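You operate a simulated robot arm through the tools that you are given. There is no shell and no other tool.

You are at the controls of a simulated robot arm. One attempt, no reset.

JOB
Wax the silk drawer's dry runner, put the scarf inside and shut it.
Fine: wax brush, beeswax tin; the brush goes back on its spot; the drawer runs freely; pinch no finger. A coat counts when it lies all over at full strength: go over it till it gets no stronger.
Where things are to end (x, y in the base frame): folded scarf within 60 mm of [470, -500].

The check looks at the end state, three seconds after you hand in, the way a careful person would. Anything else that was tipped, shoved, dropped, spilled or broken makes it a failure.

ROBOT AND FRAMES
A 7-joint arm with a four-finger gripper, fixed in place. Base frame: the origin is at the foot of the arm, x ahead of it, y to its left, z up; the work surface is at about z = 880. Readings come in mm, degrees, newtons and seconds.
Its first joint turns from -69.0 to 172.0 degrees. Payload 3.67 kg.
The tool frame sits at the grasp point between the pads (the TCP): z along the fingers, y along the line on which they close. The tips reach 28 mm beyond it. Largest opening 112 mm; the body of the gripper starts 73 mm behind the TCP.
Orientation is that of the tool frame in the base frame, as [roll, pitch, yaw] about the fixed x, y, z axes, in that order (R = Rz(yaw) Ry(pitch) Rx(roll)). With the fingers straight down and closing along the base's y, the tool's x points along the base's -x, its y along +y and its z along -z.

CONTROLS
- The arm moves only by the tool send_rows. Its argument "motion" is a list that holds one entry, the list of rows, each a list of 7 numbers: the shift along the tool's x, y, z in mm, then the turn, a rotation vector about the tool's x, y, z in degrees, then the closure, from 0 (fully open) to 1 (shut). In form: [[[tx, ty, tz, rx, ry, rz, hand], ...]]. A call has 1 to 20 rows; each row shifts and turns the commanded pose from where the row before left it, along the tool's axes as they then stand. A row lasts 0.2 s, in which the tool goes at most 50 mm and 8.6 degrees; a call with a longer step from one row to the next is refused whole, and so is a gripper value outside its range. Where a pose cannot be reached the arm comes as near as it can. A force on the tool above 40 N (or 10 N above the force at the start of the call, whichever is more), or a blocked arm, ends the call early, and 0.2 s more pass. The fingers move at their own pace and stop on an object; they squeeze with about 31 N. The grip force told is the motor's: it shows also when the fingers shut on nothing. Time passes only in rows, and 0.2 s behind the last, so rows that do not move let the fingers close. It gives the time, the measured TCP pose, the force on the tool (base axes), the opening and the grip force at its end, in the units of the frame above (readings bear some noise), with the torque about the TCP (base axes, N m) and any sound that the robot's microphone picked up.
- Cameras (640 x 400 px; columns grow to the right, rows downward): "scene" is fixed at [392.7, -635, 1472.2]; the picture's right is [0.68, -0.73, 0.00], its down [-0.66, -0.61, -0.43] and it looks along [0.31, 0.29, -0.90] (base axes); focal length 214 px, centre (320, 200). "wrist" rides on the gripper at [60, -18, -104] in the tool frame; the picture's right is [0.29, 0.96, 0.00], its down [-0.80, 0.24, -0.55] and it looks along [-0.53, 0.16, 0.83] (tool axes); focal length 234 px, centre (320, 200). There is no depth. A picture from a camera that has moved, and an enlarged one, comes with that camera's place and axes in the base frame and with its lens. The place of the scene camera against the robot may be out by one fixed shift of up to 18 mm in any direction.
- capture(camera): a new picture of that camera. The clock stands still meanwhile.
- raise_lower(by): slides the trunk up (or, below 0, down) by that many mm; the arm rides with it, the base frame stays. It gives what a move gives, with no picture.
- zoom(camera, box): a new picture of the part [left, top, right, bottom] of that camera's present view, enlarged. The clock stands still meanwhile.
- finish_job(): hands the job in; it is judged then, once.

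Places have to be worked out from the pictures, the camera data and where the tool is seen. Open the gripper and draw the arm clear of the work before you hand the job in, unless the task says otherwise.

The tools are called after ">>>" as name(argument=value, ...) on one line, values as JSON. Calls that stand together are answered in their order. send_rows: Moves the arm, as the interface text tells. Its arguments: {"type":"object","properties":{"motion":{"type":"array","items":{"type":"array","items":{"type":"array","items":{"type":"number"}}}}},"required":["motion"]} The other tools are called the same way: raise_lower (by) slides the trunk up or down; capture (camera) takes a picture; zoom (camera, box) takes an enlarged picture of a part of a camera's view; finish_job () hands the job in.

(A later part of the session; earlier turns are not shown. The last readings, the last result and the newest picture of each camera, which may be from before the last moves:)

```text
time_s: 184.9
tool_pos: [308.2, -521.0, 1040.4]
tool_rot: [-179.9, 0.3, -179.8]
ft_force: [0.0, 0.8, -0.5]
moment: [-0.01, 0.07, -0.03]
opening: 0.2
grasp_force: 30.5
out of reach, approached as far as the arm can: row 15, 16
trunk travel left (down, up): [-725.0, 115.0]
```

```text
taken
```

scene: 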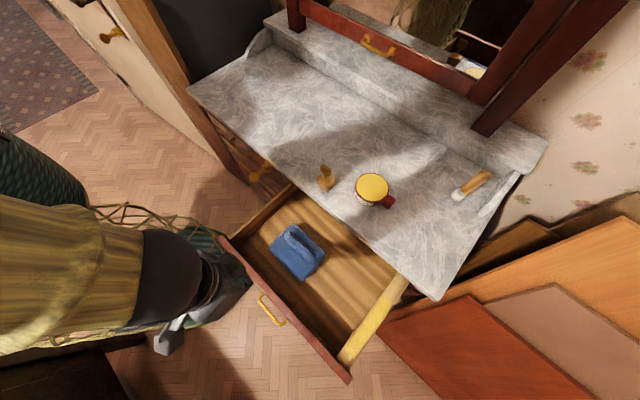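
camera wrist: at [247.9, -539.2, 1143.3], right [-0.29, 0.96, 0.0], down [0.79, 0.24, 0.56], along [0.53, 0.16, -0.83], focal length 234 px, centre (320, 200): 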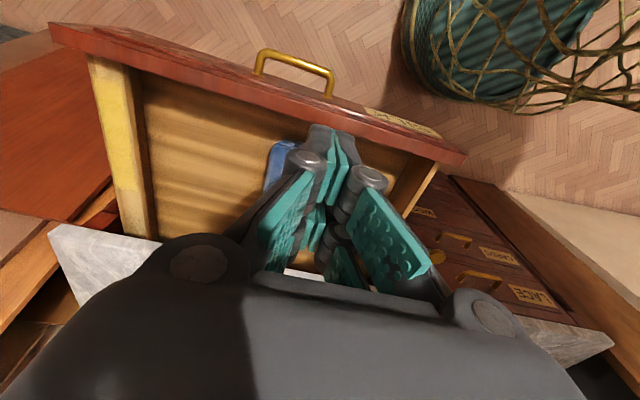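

The arm met its base-joint limit in front of the panel at this y. I'll use a spot nearer the base direction, y ≈ −370 and x ≈ 283, still on the panel and clear of the handle, the lock on the left and the key.

>>> send_rows(motion=[[[0, 37.8, 0, 0, 0, 0, 1], [0, 37.8, 0, 0, 0, 0, 1], [8, 37.8, 0, 0, 0, 0, 1], [9, 37.8, 0, 0, 0, 0, 1], [8, 0, 0, 0, 0, 0, 1], [0, 0, 0, 0, 0, 0, 1]]])

>>> capture(camera="wrist")

>>> zoom(camera="scene", box=[100, 180, 300, 340])

```text
time_s: 186.3
tool_pos: [377.6, -450.0, 1035.4]
tool_rot: [-179.8, 0.2, -179.8]
ft_force: [0.3, 0.0, -0.5]
moment: [-0.04, 0.04, 0.01]
opening: 0.0
grasp_force: 31.4
out of reach, approached as far as the arm can: row 1, 2, 3, 4, 5
trunk travel left (down, up): [-725.0, 115.0]
```

```text
taken
camera wrist: at [317.1, -467.8, 1139.1], right [-0.29, 0.96, 0.0], down [0.79, 0.24, 0.56], along [0.53, 0.16, -0.83], focal length 234 px, centre (320, 200)
```

wrist: 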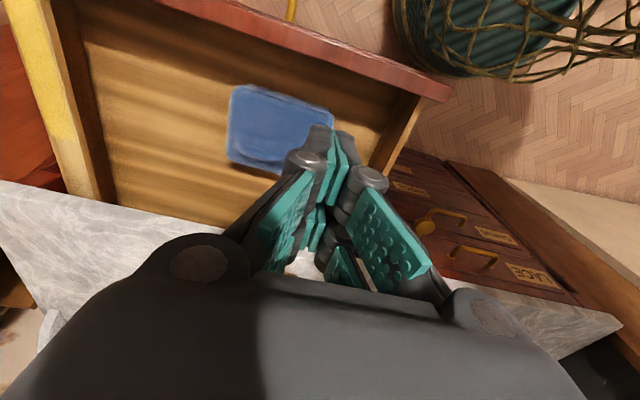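

```text
2.50 times, centred on (200, 260) of scene
camera zoom: at [392.7, -635.0, 1472.2], right [0.68, -0.73, 0.0], down [-0.66, -0.61, -0.43], along [0.31, 0.29, -0.9], focal length 536 px, centre (620, 50)
```

zoom: 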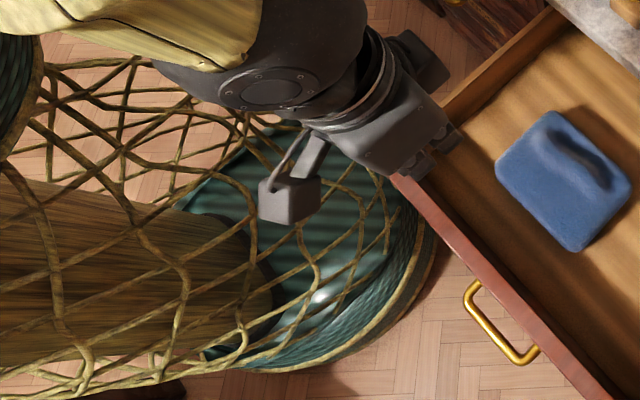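

The limit here is a minimum radius at this height; lower down the arm can come closer in. I'll descend to TCP z ≈ 895, with fingertips above the panel's top edge, and then move out in front of the panel.

>>> send_rows(motion=[[[0, 0, 35, 0, 0, 0, 1], [0, 0, 35, 0, 0, 0, 1], [0, 0, 35, 0, 0, 0, 1], [0, 0, 35, 0, 0, 0, 1], [0, 0, 0, 0, 0, 0, 1], [24, 12.5, 0, 0, 0, 0, 1], [24, 12.5, 0, 0, 0, 0, 1], [24, 12.5, 0, 0, 0, 0, 1], [24, 12.5, 0, 0, 0, 0, 1], [0, 0, 0, 0, 0, 0, 1]]])

>>> capture(camera="wrist")

>>> capture(camera="scene")

```text
time_s: 188.5
tool_pos: [326.4, -436.1, 869.9]
tool_rot: [-179.9, 0.3, -179.7]
ft_force: [-0.4, -0.1, -0.6]
moment: [-0.01, 0.01, -0.01]
opening: 0.1
grasp_force: 30.9
out of reach, approached as far as the arm can: row 7, 8, 9
trunk travel left (down, up): [-725.0, 115.0]
```

```text
taken
camera wrist: at [266.2, -454.1, 973.0], right [-0.29, 0.96, 0.0], down [0.79, 0.24, 0.56], along [0.53, 0.16, -0.83], focal length 234 px, centre (320, 200)
```

wrist: 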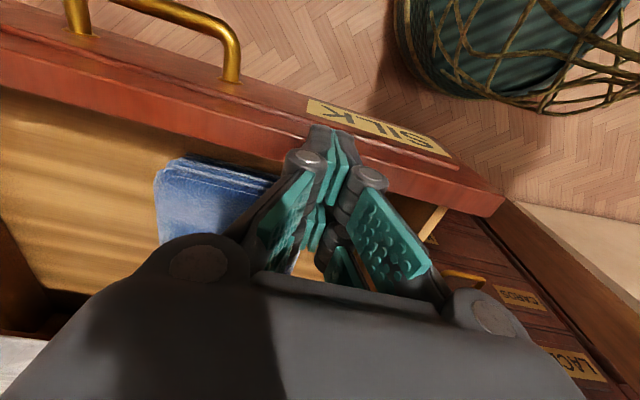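

```text
taken
```

scene: 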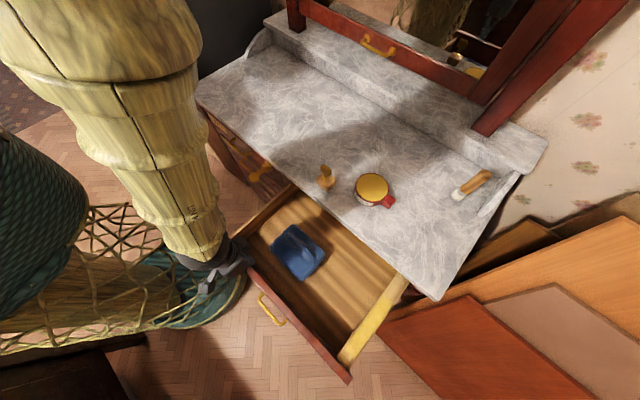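

The label on this front reads SILK, so it's the right drawer. The arm is at its minimum radius here; raising the trunk should let it fold closer in, so I'll lift the trunk 110 mm.

>>> raise_lower(by=110)

```text
time_s: 189.9
tool_pos: [327.6, -436.1, 979.1]
tool_rot: [-179.9, 0.2, -179.9]
ft_force: [0.3, 0.2, 0.2]
moment: [0.02, 0.01, -0.01]
opening: 0.2
grasp_force: 30.7
trunk travel left (down, up): [-835.0, 5.0]
```

Now I'll lower to TCP z ≈ 885 here, tips above the panel edge, and move out in front of the panel.

>>> send_rows(motion=[[[0, 0, 31, 0, 0, 0, 1], [0, 0, 31, 0, 0, 0, 1], [0, 0, 30, 0, 0, 0, 1], [0, 0, 0, 0, 0, 0, 1], [15, 12, 0, 0, 0, 0, 1], [15, 12, 0, 0, 0, 0, 1], [15, 12, 0, 0, 0, 0, 1], [0, 0, 0, 0, 0, 0, 1]]])

>>> capture(camera="wrist")

>>> capture(camera="scene")

```text
time_s: 191.7
tool_pos: [282.0, -400.3, 885.4]
tool_rot: [180.0, 0.2, -179.8]
ft_force: [-0.7, 0.2, 0.0]
moment: [-0.01, -0.02, 0.01]
opening: 0.0
grasp_force: 30.8
trunk travel left (down, up): [-835.0, 5.0]
```

```text
taken
camera wrist: at [221.2, -419.0, 989.7], right [-0.29, 0.96, 0.0], down [0.79, 0.24, 0.56], along [0.53, 0.16, -0.83], focal length 234 px, centre (320, 200)
```

wrist: 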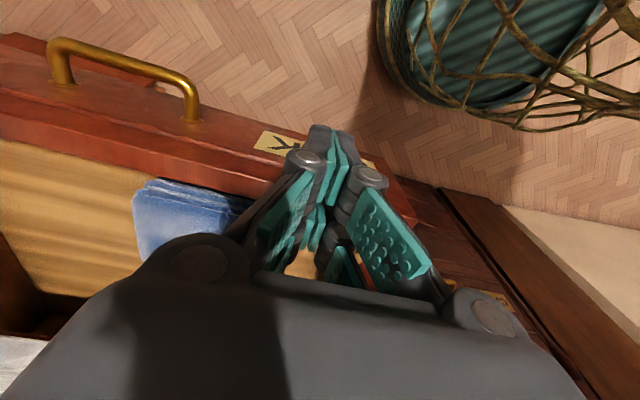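

```text
taken
```

scene: 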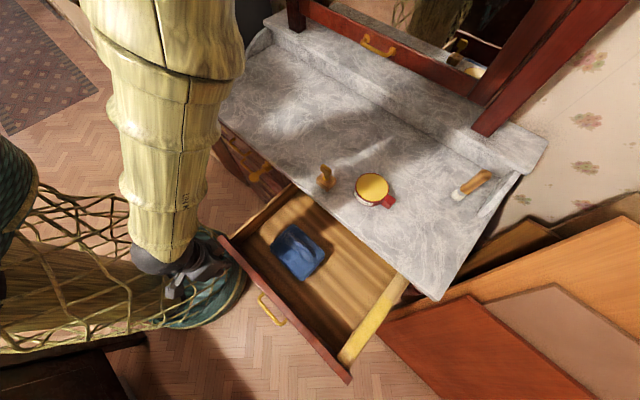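

>>> zoom(camera="wrist", box=[180, 90, 460, 270])

>>> zoom(camera="scene", box=[130, 200, 260, 330])

```text
2.22 times, centred on (320, 180) of wrist
camera zoom: at [221.2, -419.0, 989.7], right [-0.29, 0.96, 0.0], down [0.79, 0.24, 0.56], along [0.53, 0.16, -0.83], focal length 520 px, centre (320, 244)
```

zoom: 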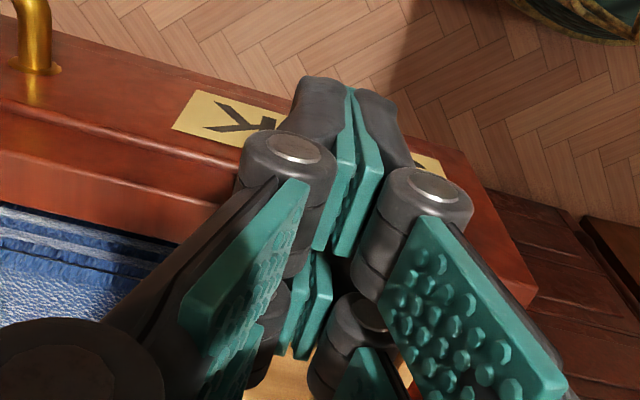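

```text
3.08 times, centred on (195, 265) of scene
camera zoom: at [392.7, -635.0, 1472.2], right [0.68, -0.73, 0.0], down [-0.66, -0.61, -0.43], along [0.31, 0.29, -0.9], focal length 660 px, centre (705, 0)
```

zoom: 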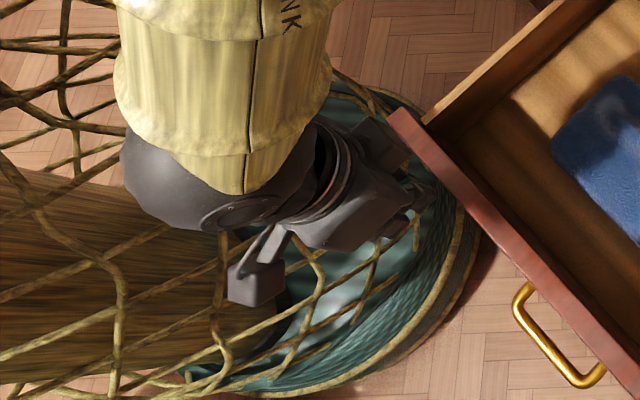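

The fingers' bars are visually wider than I assumed, so I'll back off another 16 mm from the panel before lowering the tips to about z 787 in front of it.

>>> send_rows(motion=[[[8, -7, 0, 0, 0, 0, 1], [8, -7, 0, 0, 0, 0, 1], [0, 0, 0, 0, 0, 0, 1]]])

>>> capture(camera="wrist")

>>> zoom(camera="scene", box=[130, 200, 260, 330])

```text
time_s: 192.5
tool_pos: [265.8, -413.5, 886.2]
tool_rot: [-179.9, 0.2, -179.8]
ft_force: [-0.4, -0.9, 0.6]
moment: [-0.01, 0.01, 0.0]
opening: 0.0
grasp_force: 30.7
trunk travel left (down, up): [-835.0, 5.0]
```

```text
taken
camera wrist: at [205.5, -432.6, 990.1], right [-0.29, 0.96, 0.0], down [0.79, 0.24, 0.56], along [0.53, 0.16, -0.83], focal length 234 px, centre (320, 200)
```

wrist: 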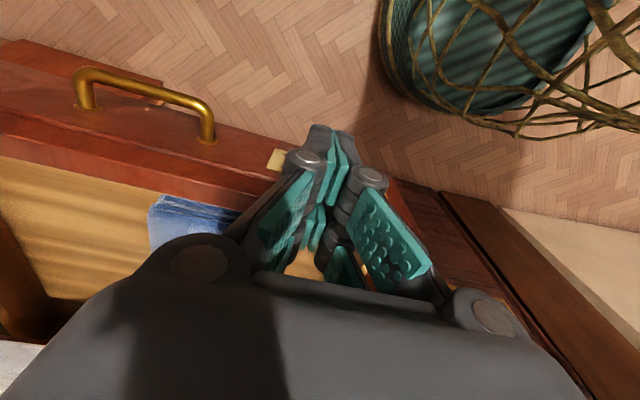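

```text
3.08 times, centred on (195, 265) of scene
camera zoom: at [392.7, -635.0, 1472.2], right [0.68, -0.73, 0.0], down [-0.66, -0.61, -0.43], along [0.31, 0.29, -0.9], focal length 660 px, centre (705, 0)
```

zoom: 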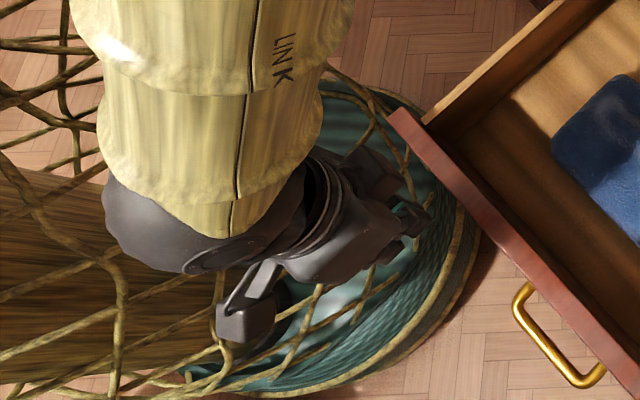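

By comparing two views, the basket sits low (about z 200), well below the fingers. I'll lower to TCP z ≈ 815.

>>> send_rows(motion=[[[0, 0, 25, 0, 0, 0, 1], [0, 0, 25, 0, 0, 0, 1], [0, 0, 21, 0, 0, 0, 1], [0, 0, 0, 0, 0, 0, 1]]])

>>> capture(camera="wrist")

>>> zoom(camera="scene", box=[160, 200, 290, 330])

```text
time_s: 193.5
tool_pos: [267.3, -415.0, 817.1]
tool_rot: [-179.9, 0.3, -179.7]
ft_force: [-1.1, -1.2, 0.0]
moment: [0.02, 0.01, -0.01]
opening: 0.0
grasp_force: 31.3
trunk travel left (down, up): [-835.0, 5.0]
```

```text
taken
camera wrist: at [206.2, -432.0, 920.5], right [-0.29, 0.96, 0.0], down [0.79, 0.24, 0.56], along [0.53, 0.16, -0.83], focal length 234 px, centre (320, 200)
```

wrist: 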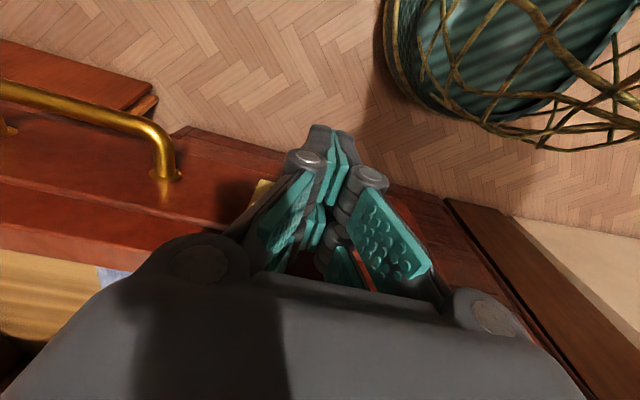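

```text
3.08 times, centred on (225, 265) of scene
camera zoom: at [392.7, -635.0, 1472.2], right [0.68, -0.73, 0.0], down [-0.66, -0.61, -0.43], along [0.31, 0.29, -0.9], focal length 660 px, centre (612, 0)
```

zoom: 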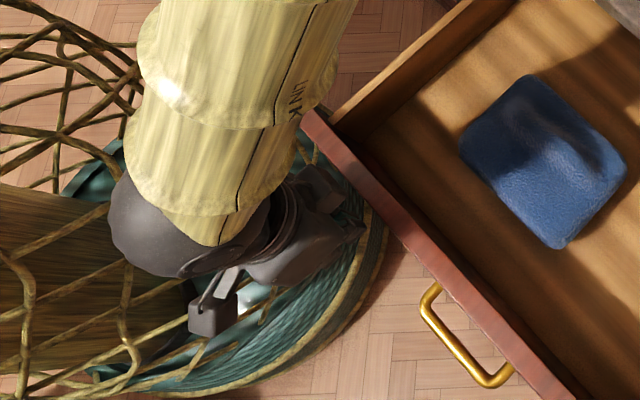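

Clear of the handle. I'll push forward (+x) gently: 80 mm at 40 mm/s, then check.

>>> send_rows(motion=[[[-5, 0, 0, 0, 0, 0, 1], [-5, 0, 0, 0, 0, 0, 1], [-5, 0, 0, 0, 0, 0, 1], [-7, 0, 0, 0, 0, 0, 1], [-8, 0, 0, 0, 0, 0, 1], [-8, 0, 0, 0, 0, 0, 1], [-8, 0, 0, 0, 0, 0, 1], [-8, 0, 0, 0, 0, 0, 1], [-8, 0, 0, 0, 0, 0, 1], [-8, 0, 0, 0, 0, 0, 1], [-8, 0, 0, 0, 0, 0, 1], [0, 0, 0, 0, 0, 0, 1]]])

>>> capture(camera="scene")

>>> capture(camera="wrist")

```text
time_s: 196.1
tool_pos: [344.0, -413.4, 817.1]
tool_rot: [-179.9, 0.2, -179.8]
ft_force: [0.1, 0.3, 0.1]
moment: [0.01, 0.02, 0.03]
opening: 0.0
grasp_force: 30.9
trunk travel left (down, up): [-835.0, 5.0]
```

```text
taken
```

scene: 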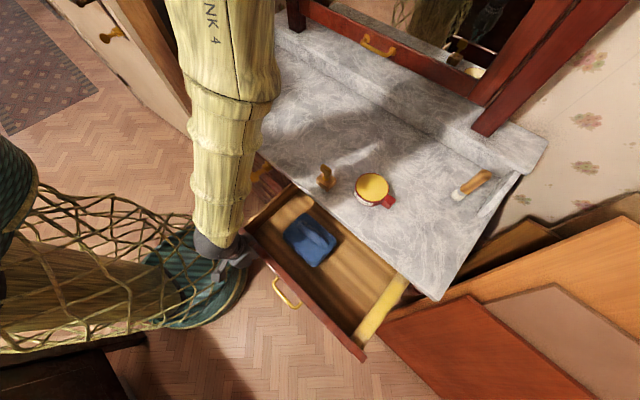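

```text
taken
camera wrist: at [283.4, -432.2, 920.1], right [-0.29, 0.96, 0.0], down [0.79, 0.24, 0.56], along [0.53, 0.16, -0.83], focal length 234 px, centre (320, 200)
```

wrist: 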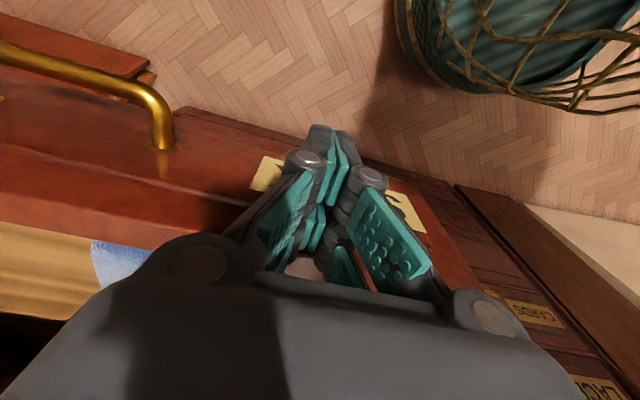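

The drawer slides freely with the scarf riding along. I'll push another 60 mm and watch the scarf as it reaches the opening.

>>> send_rows(motion=[[[-6, 0, 0, 0, 0, 0, 1], [-6, 0, 0, 0, 0, 0, 1], [-6, 0, 0, 0, 0, 0, 1], [-6, 0, 0, 0, 0, 0, 1], [-6, 0, 0, 0, 0, 0, 1], [-6, 0, 0, 0, 0, 0, 1], [-6, 0, 0, 0, 0, 0, 1], [-6, 0, 0, 0, 0, 0, 1], [-6, 0, 0, 0, 0, 0, 1], [-6, 0, 0, 0, 0, 0, 1], [0, 0, 0, 0, 0, 0, 1]]])

>>> zoom(camera="scene", box=[230, 180, 400, 350])

```text
time_s: 198.5
tool_pos: [403.9, -415.2, 816.7]
tool_rot: [-179.9, 0.2, -179.8]
ft_force: [0.7, -0.4, -0.1]
moment: [0.0, 0.0, 0.0]
opening: 0.1
grasp_force: 30.9
trunk travel left (down, up): [-835.0, 5.0]
```

```text
2.35 times, centred on (315, 265) of scene
camera zoom: at [392.7, -635.0, 1472.2], right [0.68, -0.73, 0.0], down [-0.66, -0.61, -0.43], along [0.31, 0.29, -0.9], focal length 505 px, centre (332, 47)
```

zoom: 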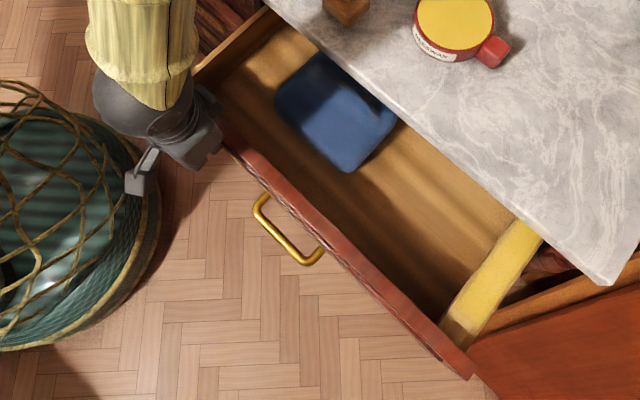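

The scarf is starting to pass under the marble without resistance. Continuing slowly.

>>> send_rows(motion=[[[-6, 0, 0, 0, 0, 0, 1], [-6, 0, 0, 0, 0, 0, 1], [-6, 0, 0, 0, 0, 0, 1], [-6, 0, 0, 0, 0, 0, 1], [-6, 0, 0, 0, 0, 0, 1], [-6, 0, 0, 0, 0, 0, 1], [0, 0, 0, 0, 0, 0, 1]]])

>>> zoom(camera="scene", box=[230, 180, 400, 350])

```text
time_s: 200.1
tool_pos: [441.4, -413.5, 816.5]
tool_rot: [-179.9, 0.1, -179.9]
ft_force: [0.5, -0.2, 0.4]
moment: [0.0, 0.02, -0.03]
opening: 0.1
grasp_force: 35.8
trunk travel left (down, up): [-835.0, 5.0]
```

```text
2.35 times, centred on (315, 265) of scene
camera zoom: at [392.7, -635.0, 1472.2], right [0.68, -0.73, 0.0], down [-0.66, -0.61, -0.43], along [0.31, 0.29, -0.9], focal length 505 px, centre (332, 47)
```

zoom: 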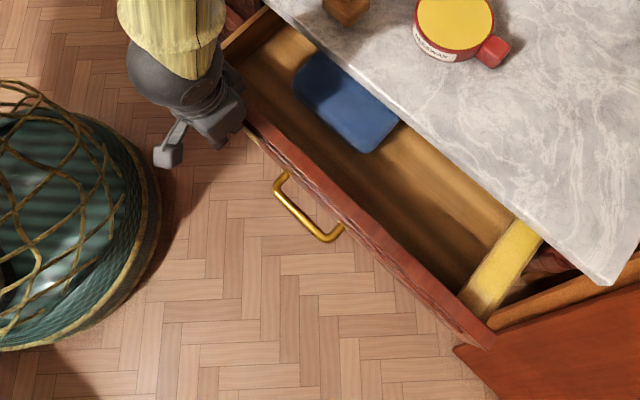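

No resistance, and the scarf is going in. Continuing.

>>> send_rows(motion=[[[-6, 0, 0, 0, 0, 0, 1], [-6, 0, 0, 0, 0, 0, 1], [-6, 0, 0, 0, 0, 0, 1], [-6, 0, 0, 0, 0, 0, 1], [-6, 0, 0, 0, 0, 0, 1], [-6, 0, 0, 0, 0, 0, 1], [-6, 0, 0, 0, 0, 0, 1], [-6, 0, 0, 0, 0, 0, 1], [-6, 0, 0, 0, 0, 0, 1], [-6, 0, 0, 0, 0, 0, 1], [0, 0, 0, 0, 0, 0, 1]]])

>>> zoom(camera="scene", box=[230, 160, 400, 330])

>>> capture(camera="wrist")

```text
time_s: 202.5
tool_pos: [502.3, -414.1, 817.6]
tool_rot: [-180.0, 0.2, -179.9]
ft_force: [0.3, -0.3, 0.6]
moment: [-0.02, -0.02, 0.01]
opening: 0.0
grasp_force: 35.7
trunk travel left (down, up): [-835.0, 5.0]
```

```text
2.35 times, centred on (315, 245) of scene
camera zoom: at [392.7, -635.0, 1472.2], right [0.68, -0.73, 0.0], down [-0.66, -0.61, -0.43], along [0.31, 0.29, -0.9], focal length 505 px, centre (332, 94)
```

zoom: 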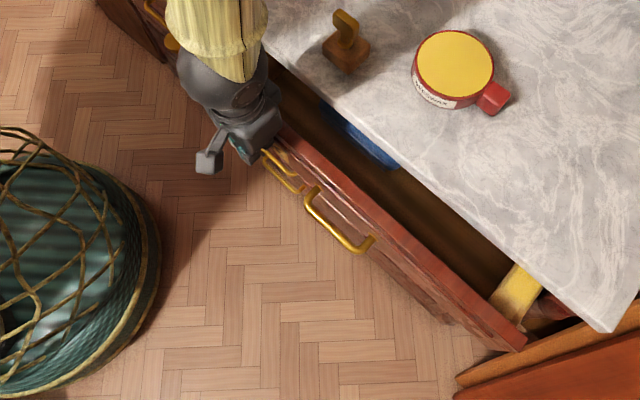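

```text
taken
camera wrist: at [440.8, -431.7, 920.4], right [-0.29, 0.96, 0.0], down [0.79, 0.24, 0.56], along [0.53, 0.16, -0.83], focal length 234 px, centre (320, 200)
```

wrist: 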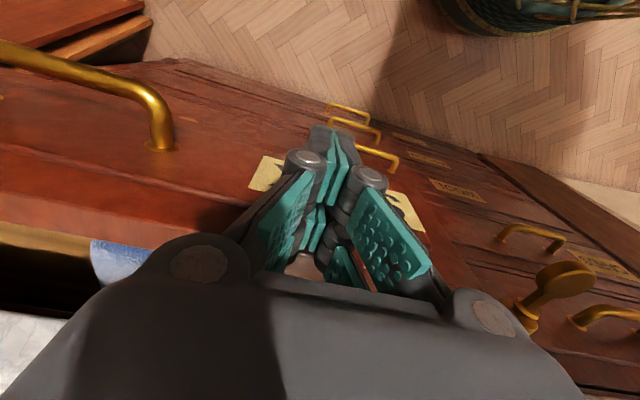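

About 70 mm remain. I'll continue at lower speed.

>>> send_rows(motion=[[[-5, 0, 0, 0, 0, 0, 1], [-5, 0, 0, 0, 0, 0, 1], [-5, 0, 0, 0, 0, 0, 1], [-5, 0, 0, 0, 0, 0, 1], [-5, 0, 0, 0, 0, 0, 1], [-5, 0, 0, 0, 0, 0, 1], [-5, 0, 0, 0, 0, 0, 1], [-5, 0, 0, 0, 0, 0, 1], [-4, 0, 0, 0, 0, 0, 1], [0, 0, 0, 0, 0, 0, 1]]])

>>> zoom(camera="scene", box=[230, 150, 420, 330])

>>> capture(camera="wrist")

```text
time_s: 204.7
tool_pos: [545.1, -414.1, 816.7]
tool_rot: [-179.9, 0.1, -179.9]
ft_force: [-0.8, -0.2, 0.1]
moment: [0.02, 0.03, 0.0]
opening: 0.0
grasp_force: 35.6
trunk travel left (down, up): [-835.0, 5.0]
```

```text
2.22 times, centred on (325, 240) of scene
camera zoom: at [392.7, -635.0, 1472.2], right [0.68, -0.73, 0.0], down [-0.66, -0.61, -0.43], along [0.31, 0.29, -0.9], focal length 477 px, centre (309, 111)
```

zoom: 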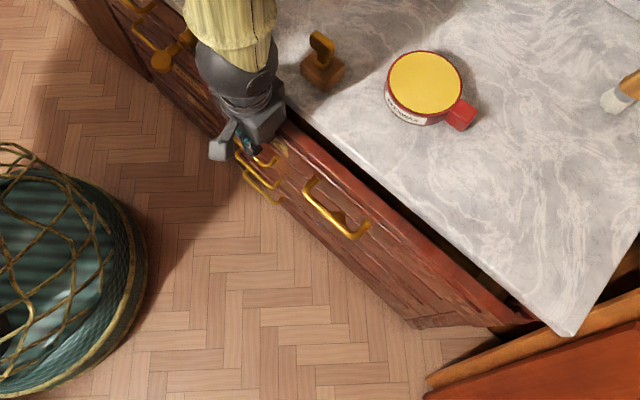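

```text
taken
camera wrist: at [484.6, -432.1, 920.9], right [-0.29, 0.96, 0.0], down [0.79, 0.24, 0.56], along [0.53, 0.16, -0.83], focal length 234 px, centre (320, 200)
```

wrist: 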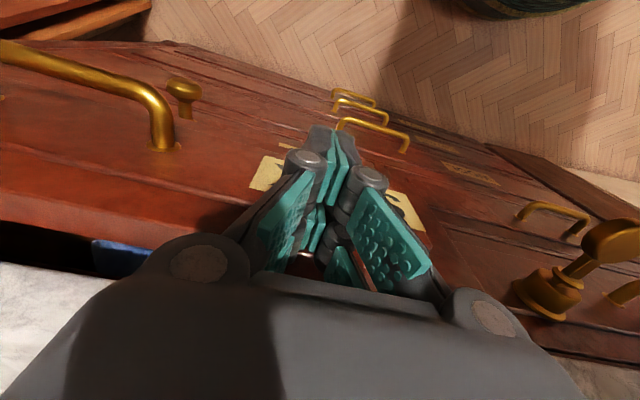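

Nearly shut, with a gap of about 25 mm and almost no force. Continuing in 2.5 mm steps.

>>> send_rows(motion=[[[-2.5, 0, 0, 0, 0, 0, 1], [-2.5, 0, 0, 0, 0, 0, 1], [-2.5, 0, 0, 0, 0, 0, 1], [-2.5, 0, 0, 0, 0, 0, 1], [-2.5, 0, 0, 0, 0, 0, 1], [-2.5, 0, 0, 0, 0, 0, 1], [0, 0, 0, 0, 0, 0, 1]]])

>>> zoom(camera="scene", box=[270, 180, 410, 320])

```text
time_s: 206.3
tool_pos: [559.2, -414.6, 816.8]
tool_rot: [-179.9, 0.2, -179.8]
ft_force: [-0.5, 0.7, -0.3]
moment: [-0.04, 0.01, 0.01]
opening: 0.0
grasp_force: 35.4
trunk travel left (down, up): [-835.0, 5.0]
```

```text
2.86 times, centred on (340, 250) of scene
camera zoom: at [392.7, -635.0, 1472.2], right [0.68, -0.73, 0.0], down [-0.66, -0.61, -0.43], along [0.31, 0.29, -0.9], focal length 613 px, centre (263, 57)
```

zoom: 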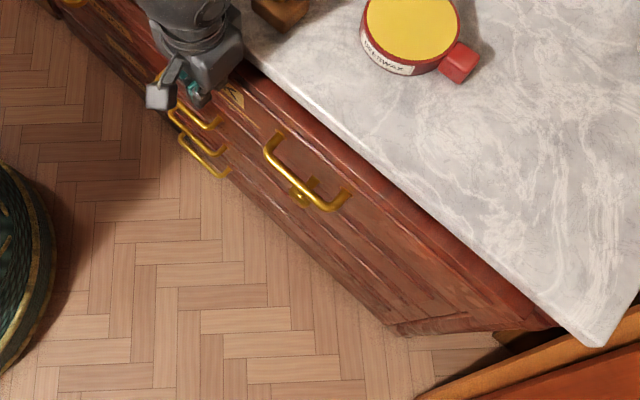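

The panel is reaching the marble line. Continuing in 2 mm steps to feel for the stop.

>>> send_rows(motion=[[[-2, 0, 0, 0, 0, 0, 1], [-2, 0, 0, 0, 0, 0, 1], [-2, 0, 0, 0, 0, 0, 1], [-2, 0, 0, 0, 0, 0, 1], [0, 0, 0, 0, 0, 0, 1]]])

>>> zoom(camera="scene", box=[270, 180, 410, 320])

>>> capture(camera="wrist")

```text
time_s: 207.5
tool_pos: [568.1, -414.2, 816.8]
tool_rot: [180.0, 0.2, -179.8]
ft_force: [-0.8, 0.1, 0.0]
moment: [0.0, 0.04, -0.01]
opening: 0.1
grasp_force: 35.6
trunk travel left (down, up): [-835.0, 5.0]
```

```text
2.86 times, centred on (340, 250) of scene
camera zoom: at [392.7, -635.0, 1472.2], right [0.68, -0.73, 0.0], down [-0.66, -0.61, -0.43], along [0.31, 0.29, -0.9], focal length 613 px, centre (263, 57)
```

zoom: 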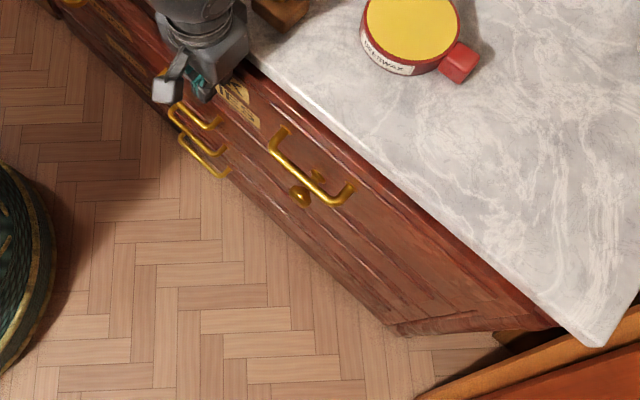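

```text
taken
camera wrist: at [507.4, -431.8, 920.9], right [-0.29, 0.96, 0.0], down [0.79, 0.24, 0.56], along [0.53, 0.16, -0.83], focal length 234 px, centre (320, 200)
```

wrist: 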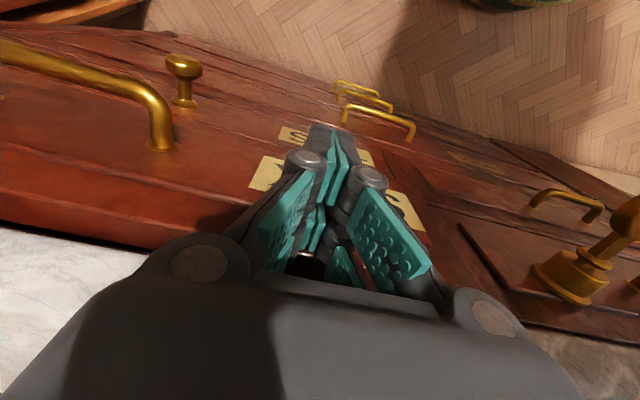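

Still no resistance. Another few small steps.

>>> send_rows(motion=[[[-1.5, 0, 0, 0, 0, 0, 1], [-1.5, 0, 0, 0, 0, 0, 1], [-1.5, 0, 0, 0, 0, 0, 1], [-1.5, 0, 0, 0, 0, 0, 1], [0, 0, 0, 0, 0, 0, 1]]])

>>> zoom(camera="scene", box=[270, 180, 410, 320])

```text
time_s: 208.7
tool_pos: [573.6, -414.5, 816.6]
tool_rot: [-179.9, 0.2, -179.8]
ft_force: [-1.8, 0.6, 0.5]
moment: [0.01, 0.0, -0.02]
opening: 0.1
grasp_force: 35.9
trunk travel left (down, up): [-835.0, 5.0]
```

```text
2.86 times, centred on (340, 250) of scene
camera zoom: at [392.7, -635.0, 1472.2], right [0.68, -0.73, 0.0], down [-0.66, -0.61, -0.43], along [0.31, 0.29, -0.9], focal length 613 px, centre (263, 57)
```

zoom: 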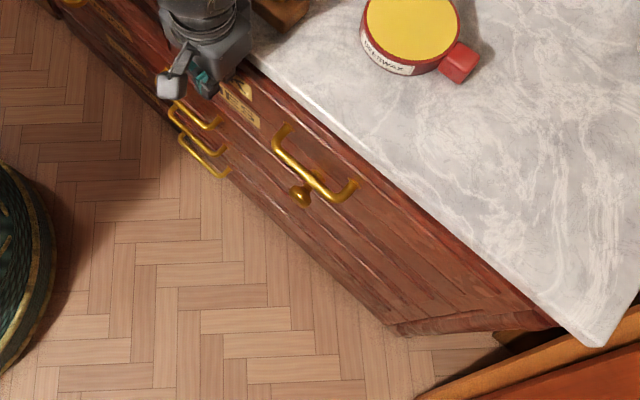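

The handle is still moving in slightly. Continuing.

>>> send_rows(motion=[[[-1.5, 0, 0, 0, 0, 0, 1], [-1.5, 0, 0, 0, 0, 0, 1], [-1.5, 0, 0, 0, 0, 0, 1], [-1.5, 0, 0, 0, 0, 0, 1], [0, 0, 0, 0, 0, 0, 1]]])

>>> zoom(camera="scene", box=[270, 180, 410, 320])

>>> capture(camera="wrist")

```text
time_s: 209.9
tool_pos: [574.5, -413.6, 816.2]
tool_rot: [-179.9, 0.0, -179.8]
ft_force: [-35.0, 2.1, -2.6]
moment: [-0.19, -1.53, -0.46]
opening: 0.1
grasp_force: 35.4
trunk travel left (down, up): [-835.0, 5.0]
```

```text
2.86 times, centred on (340, 250) of scene
camera zoom: at [392.7, -635.0, 1472.2], right [0.68, -0.73, 0.0], down [-0.66, -0.61, -0.43], along [0.31, 0.29, -0.9], focal length 613 px, centre (263, 57)
```

zoom: 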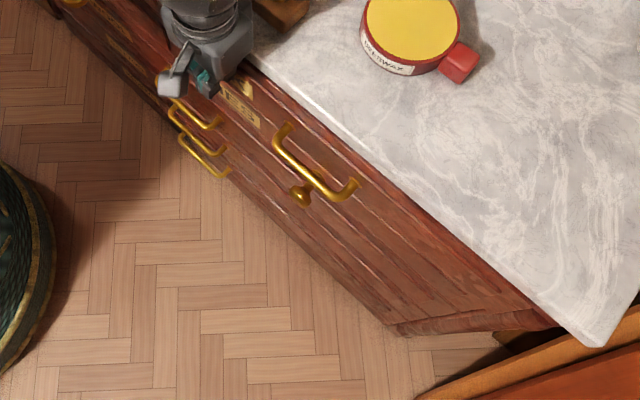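

```text
taken
camera wrist: at [514.6, -431.6, 920.7], right [-0.29, 0.96, 0.0], down [0.8, 0.24, 0.55], along [0.53, 0.16, -0.83], focal length 234 px, centre (320, 200)
```

wrist: 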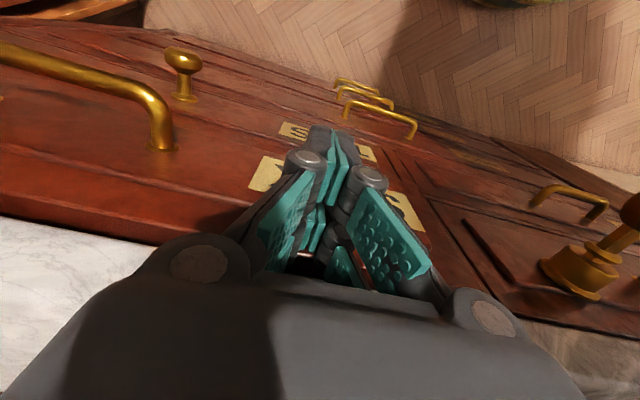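

35 N now, but the moment puts the contact about 44 mm above the TCP — the marble edge, not the panel. I'll look closely at how far the drawer front still stands proud.

>>> zoom(camera="wrist", box=[0, 100, 260, 280])

>>> zoom(camera="wrist", box=[360, 100, 640, 380])

>>> zoom(camera="scene", box=[360, 240, 440, 320])

>>> zoom(camera="scene", box=[300, 190, 380, 270])

```text
2.22 times, centred on (130, 190) of wrist
camera zoom: at [514.6, -431.6, 920.7], right [-0.29, 0.96, 0.0], down [0.8, 0.24, 0.55], along [0.53, 0.16, -0.83], focal length 520 px, centre (742, 222)
```

zoom: 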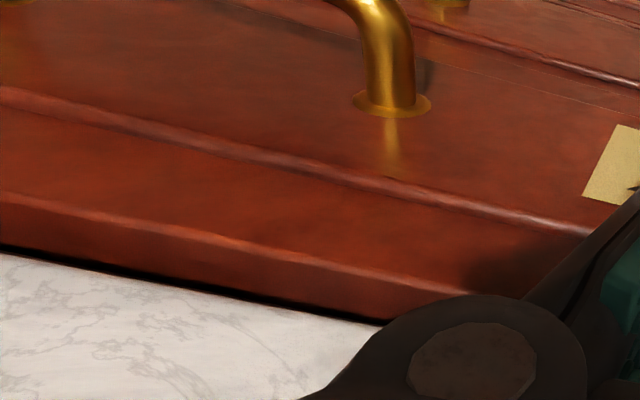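

```text
1.43 times, centred on (500, 240) of wrist
camera zoom: at [514.6, -431.6, 920.7], right [-0.29, 0.96, 0.0], down [0.8, 0.24, 0.55], along [0.53, 0.16, -0.83], focal length 334 px, centre (63, 143)
```

zoom: 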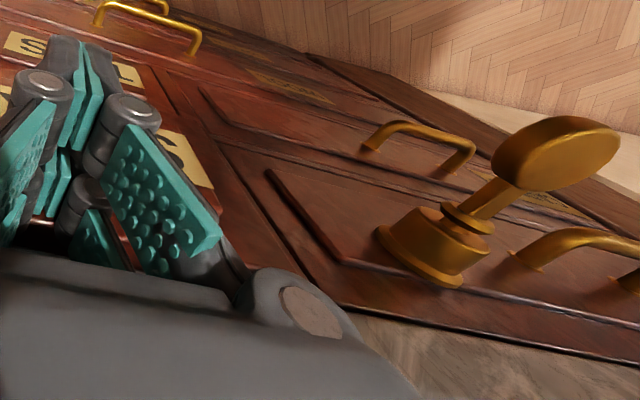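

```text
5.00 times, centred on (400, 280) of scene
camera zoom: at [392.7, -635.0, 1472.2], right [0.68, -0.73, 0.0], down [-0.66, -0.61, -0.43], along [0.31, 0.29, -0.9], focal length 1072 px, centre (-80, -200)
```

zoom: 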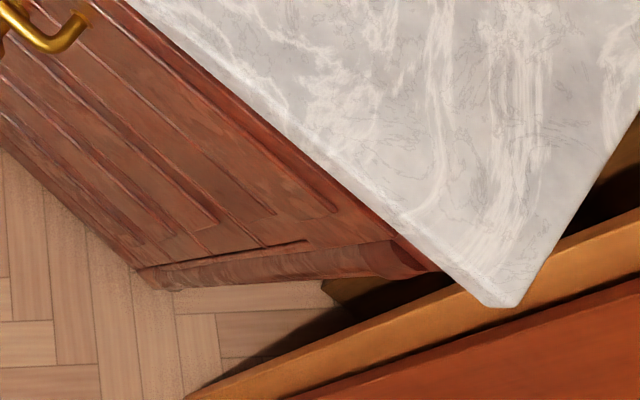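

```text
5.00 times, centred on (340, 230) of scene
camera zoom: at [392.7, -635.0, 1472.2], right [0.68, -0.73, 0.0], down [-0.66, -0.61, -0.43], along [0.31, 0.29, -0.9], focal length 1072 px, centre (220, 50)
```

zoom: 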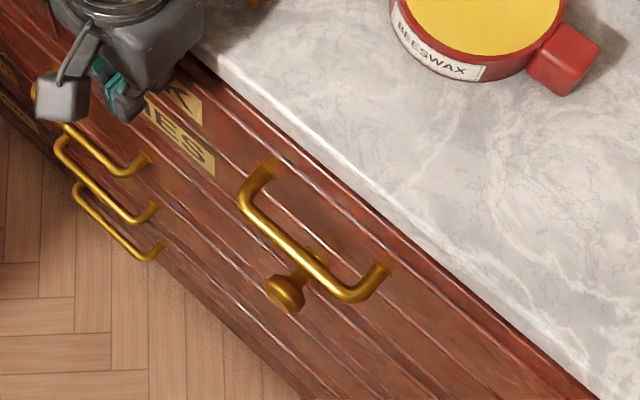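

The panel appears tucked under the marble overhang already, having coasted slightly ahead of the fingers. I'll back off 40 mm and look at the front again.

>>> send_rows(motion=[[[3, 0, 0, 0, 0, 0, 1], [12, 0, 0, 0, 0, 0, 1], [15, 0, 0, 0, 0, 0, 1], [15, 0, 0, 0, 0, 0, 1], [0, 0, 0, 0, 0, 0, 1]]])

>>> capture(camera="wrist")

>>> zoom(camera="scene", box=[230, 130, 430, 320])

```text
time_s: 211.1
tool_pos: [535.4, -413.7, 816.5]
tool_rot: [-179.9, 0.1, -179.8]
ft_force: [0.2, 0.2, 0.3]
moment: [0.02, 0.01, -0.03]
opening: 0.0
grasp_force: 36.1
trunk travel left (down, up): [-835.0, 5.0]
```

```text
taken
camera wrist: at [475.0, -431.3, 920.3], right [-0.29, 0.96, 0.0], down [0.79, 0.24, 0.56], along [0.53, 0.16, -0.83], focal length 234 px, centre (320, 200)
```

wrist: 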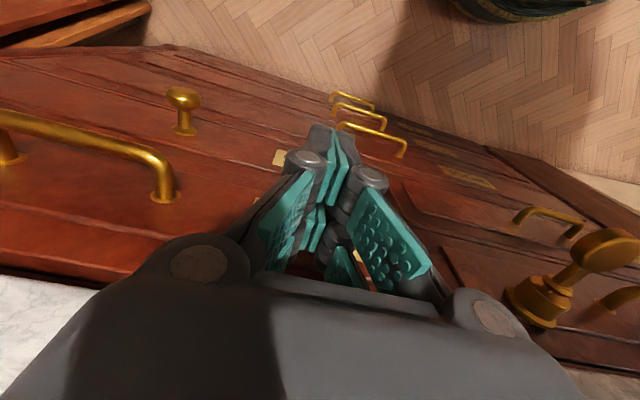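

```text
2.11 times, centred on (330, 225) of scene
camera zoom: at [392.7, -635.0, 1472.2], right [0.68, -0.73, 0.0], down [-0.66, -0.61, -0.43], along [0.31, 0.29, -0.9], focal length 452 px, centre (299, 147)
```

zoom: 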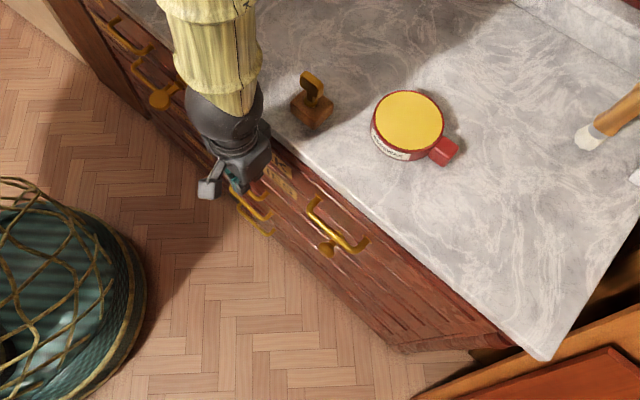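

I can't judge the last millimetres from above, so I'll tilt the fingers forward 45°, letting them reach under the marble lip, and press the panel gently until it stops.

>>> send_rows(motion=[[[15, 0, 0, 0, 0, 0, 1], [20, 0, 0, 0, 0, 0, 1], [0, 0, 0, 0, -8.5, 0, 1], [0, 0, 0, 0, -8.5, 0, 1], [0, 0, 0, 0, -8.5, 0, 1], [0, 0, 0, 0, -8.5, 0, 1], [0, 0, 0, 0, -8.5, 0, 1], [0, 0, 0, 0, -2.5, 0, 1], [0, 0, 0, 0, 0, 0, 1]]])

>>> capture(camera="wrist")

>>> zoom(camera="scene", box=[230, 130, 430, 320])

```text
time_s: 213.1
tool_pos: [500.4, -414.3, 816.4]
tool_rot: [-180.0, 45.3, -179.8]
ft_force: [-0.3, 0.3, 0.2]
moment: [-0.01, 0.0, 0.0]
opening: 0.2
grasp_force: 35.3
trunk travel left (down, up): [-835.0, 5.0]
```

```text
taken
camera wrist: at [383.6, -432.7, 847.1], right [-0.21, 0.96, -0.21], down [0.17, 0.24, 0.96], along [0.96, 0.16, -0.21], focal length 234 px, centre (320, 200)
```

wrist: 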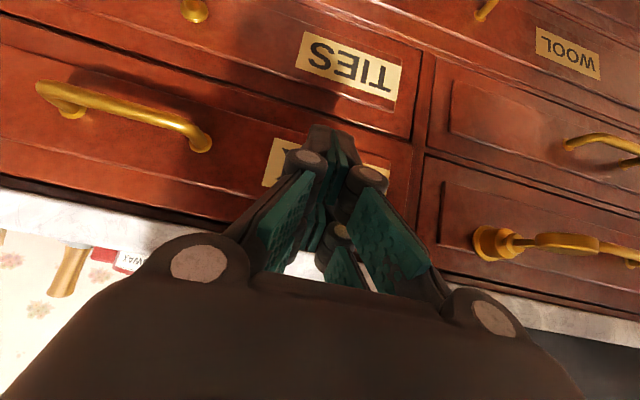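

```text
2.11 times, centred on (330, 225) of scene
camera zoom: at [392.7, -635.0, 1472.2], right [0.68, -0.73, 0.0], down [-0.66, -0.61, -0.43], along [0.31, 0.29, -0.9], focal length 452 px, centre (299, 147)
```

zoom: 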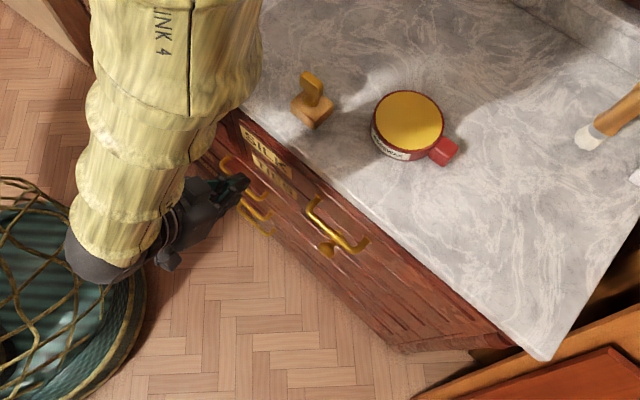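

This view looks straight at the fronts: SILK above, TIES below, and the left column. I'll zoom in to compare how far SILK stands out against TIES.

>>> zoom(camera="wrist", box=[340, 20, 480, 280])

>>> zoom(camera="wrist", box=[0, 100, 280, 260])

>>> zoom(camera="scene", box=[280, 180, 340, 230])

```text
1.54 times, centred on (410, 150) of wrist
camera zoom: at [383.6, -432.7, 847.1], right [-0.21, 0.96, -0.21], down [0.17, 0.24, 0.96], along [0.96, 0.16, -0.21], focal length 360 px, centre (182, 277)
```

zoom: 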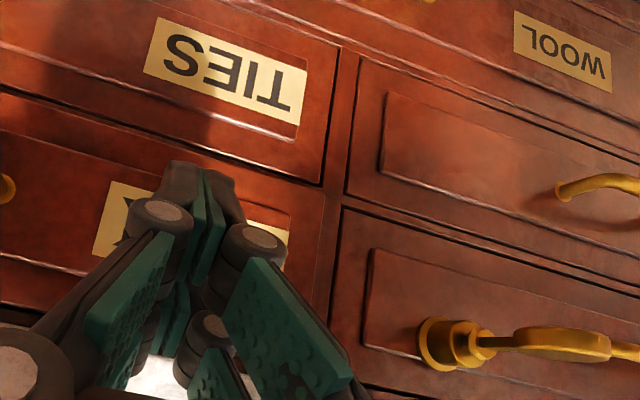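

```text
2.29 times, centred on (140, 180) of wrist
camera zoom: at [383.6, -432.7, 847.1], right [-0.21, 0.96, -0.21], down [0.17, 0.24, 0.96], along [0.96, 0.16, -0.21], focal length 535 px, centre (731, 246)
```

zoom: 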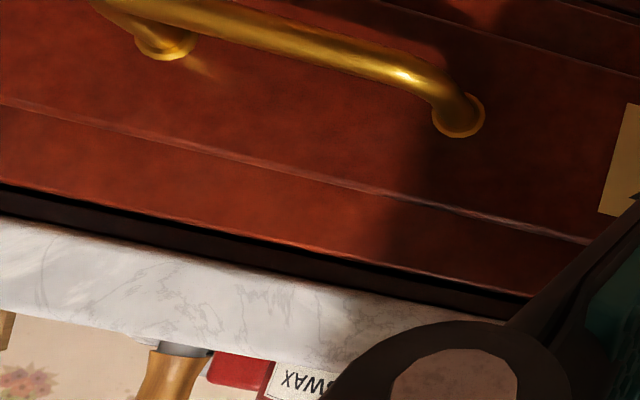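

```text
8.00 times, centred on (310, 205) of scene
camera zoom: at [392.7, -635.0, 1472.2], right [0.68, -0.73, 0.0], down [-0.66, -0.61, -0.43], along [0.31, 0.29, -0.9], focal length 1716 px, centre (400, 160)
```

zoom: 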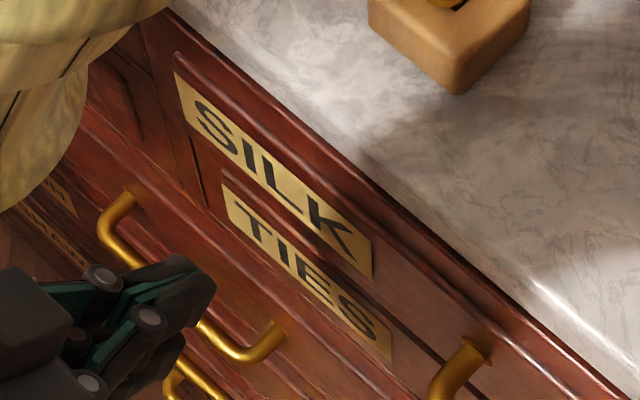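

Both views agree that the SILK front stands about 12 mm proud of TIES, so it isn't quite shut. With the tilted fingertips I'll approach the panel and push the rest under the lip.

>>> send_rows(motion=[[[-7.7, 0, 7.8, 0, 0, 0, 1], [-7.7, 0, 7.8, 0, 0, 0, 1], [-7.7, 0, 7.8, 0, 0, 0, 1], [-7.7, 0, 7.8, 0, 0, 0, 1], [-7.0, 0, 7.1, 0, 0, 0, 1], [-3.5, 0, 3.55, 0, 0, 0, 1], [0, 0, 0, 0, 0, 0, 1]]])

>>> capture(camera="wrist")

>>> zoom(camera="scene", box=[270, 170, 350, 240])

```text
time_s: 214.7
tool_pos: [557.5, -414.6, 815.9]
tool_rot: [180.0, 45.2, -179.7]
ft_force: [0.1, -0.8, 0.2]
moment: [0.0, -0.01, 0.03]
opening: 0.0
grasp_force: 35.7
trunk travel left (down, up): [-835.0, 5.0]
```

```text
taken
camera wrist: at [442.3, -432.5, 847.1], right [-0.21, 0.96, -0.21], down [0.17, 0.24, 0.96], along [0.96, 0.16, -0.21], focal length 234 px, centre (320, 200)
```

wrist: 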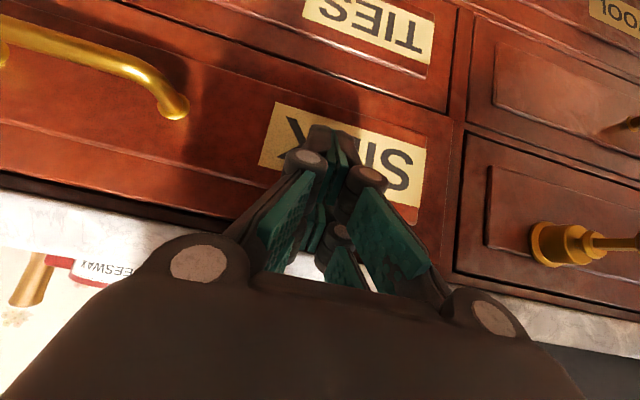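

```text
5.71 times, centred on (310, 205) of scene
camera zoom: at [392.7, -635.0, 1472.2], right [0.68, -0.73, 0.0], down [-0.66, -0.61, -0.43], along [0.31, 0.29, -0.9], focal length 1226 px, centre (377, 171)
```

zoom: 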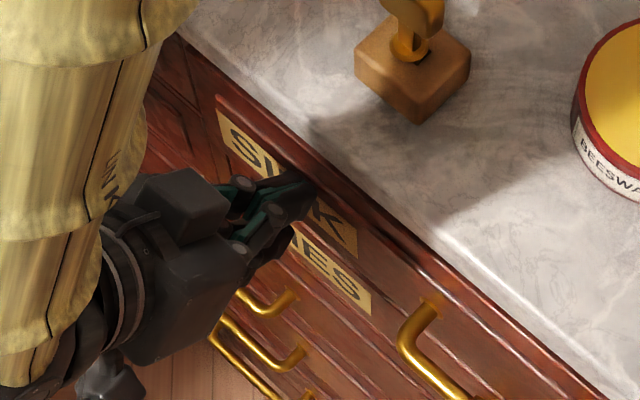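

Fingertips are just in front of the panel. Pushing in 1.5 mm steps.

>>> send_rows(motion=[[[-1.05, 0, 1.07, 0, 0, 0, 1], [-1.05, 0, 1.07, 0, 0, 0, 1], [-1.05, 0, 1.07, 0, 0, 0, 1], [-1.05, 0, 1.07, 0, 0, 0, 1], [-1.05, 0, 1.07, 0, 0, 0, 1], [-1.05, 0, 1.07, 0, 0, 0, 1], [-1.05, 0, 1.07, 0, 0, 0, 1], [-1.05, 0, 1.07, 0, 0, 0, 1], [0, 0, 0, 0, 0, 0, 1]]])

>>> capture(camera="wrist")

```text
time_s: 216.7
tool_pos: [570.4, -414.6, 817.5]
tool_rot: [-179.9, 45.3, -179.9]
ft_force: [-0.4, 0.1, -0.1]
moment: [0.0, 0.0, -0.03]
opening: 0.1
grasp_force: 36.0
trunk travel left (down, up): [-835.0, 5.0]
```

```text
taken
camera wrist: at [454.4, -432.8, 847.5], right [-0.21, 0.96, -0.21], down [0.17, 0.24, 0.96], along [0.96, 0.16, -0.21], focal length 234 px, centre (320, 200)
```

wrist: 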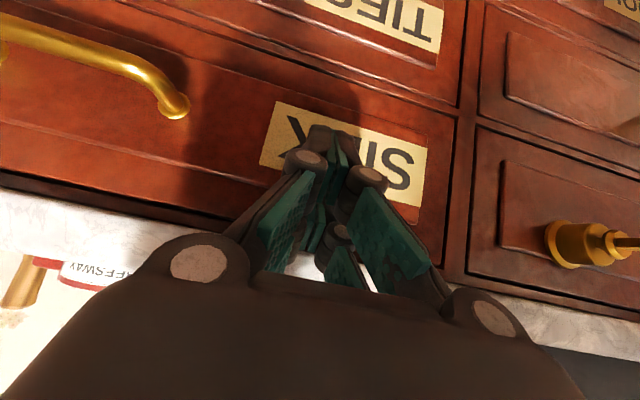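

The SILK front keeps its place in the view while the others come closer, so it is being pushed in. Continuing.

>>> send_rows(motion=[[[-1.05, 0, 1.07, 0, 0, 0, 1], [-1.05, 0, 1.07, 0, 0, 0, 1], [-1.05, 0, 1.07, 0, 0, 0, 1], [-1.05, 0, 1.07, 0, 0, 0, 1], [0, 0, 0, 0, 0, 0, 1]]])

>>> capture(camera="wrist")

```text
time_s: 217.9
tool_pos: [577.1, -414.1, 817.9]
tool_rot: [-179.8, 45.0, -179.8]
ft_force: [-4.8, 0.4, 0.0]
moment: [0.02, 0.02, -0.03]
opening: 5.9
grasp_force: 35.9
trunk travel left (down, up): [-835.0, 5.0]
```

```text
taken
camera wrist: at [460.2, -432.1, 847.7], right [-0.21, 0.96, -0.21], down [0.17, 0.24, 0.96], along [0.96, 0.16, -0.21], focal length 234 px, centre (320, 200)
```

wrist: 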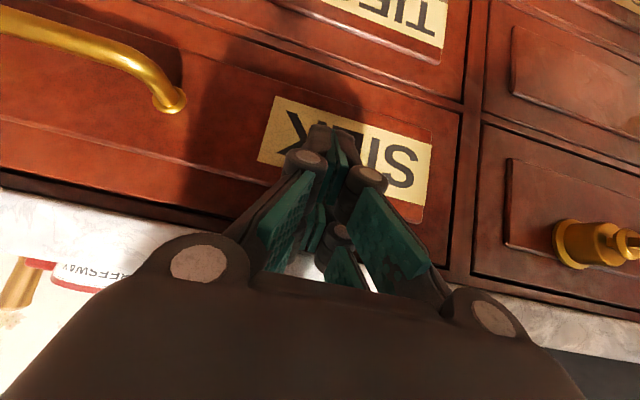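

The gap to the TIES plane is down to about 5 mm and a light force (−5 N) has appeared. Continuing in 1 mm steps.

>>> send_rows(motion=[[[-0.7, 0, 0.71, 0, 0, 0, 1], [-0.7, 0, 0.71, 0, 0, 0, 1], [-0.7, 0, 0.71, 0, 0, 0, 1], [0, 0, 0, 0, 0, 0, 1]]])

>>> zoom(camera="wrist", box=[220, 0, 520, 280])

```text
time_s: 218.9
tool_pos: [576.8, -413.4, 817.9]
tool_rot: [-179.9, 45.1, -179.6]
ft_force: [-26.2, 3.3, 5.6]
moment: [0.01, -0.18, 0.14]
opening: 6.1
grasp_force: 35.4
trunk travel left (down, up): [-835.0, 5.0]
```

```text
1.43 times, centred on (370, 140) of wrist
camera zoom: at [460.4, -432.1, 847.6], right [-0.21, 0.96, -0.21], down [0.17, 0.24, 0.96], along [0.96, 0.16, -0.21], focal length 334 px, centre (249, 286)
```

zoom: 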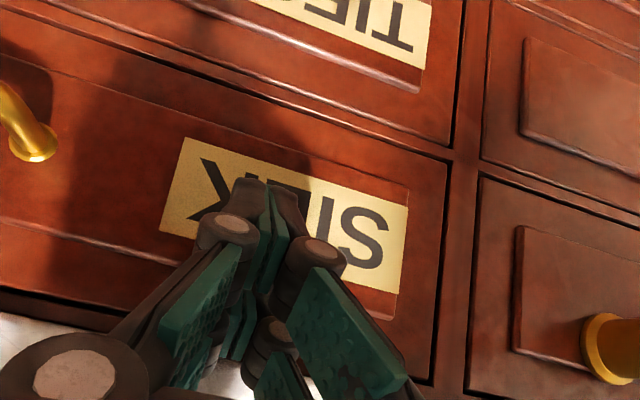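

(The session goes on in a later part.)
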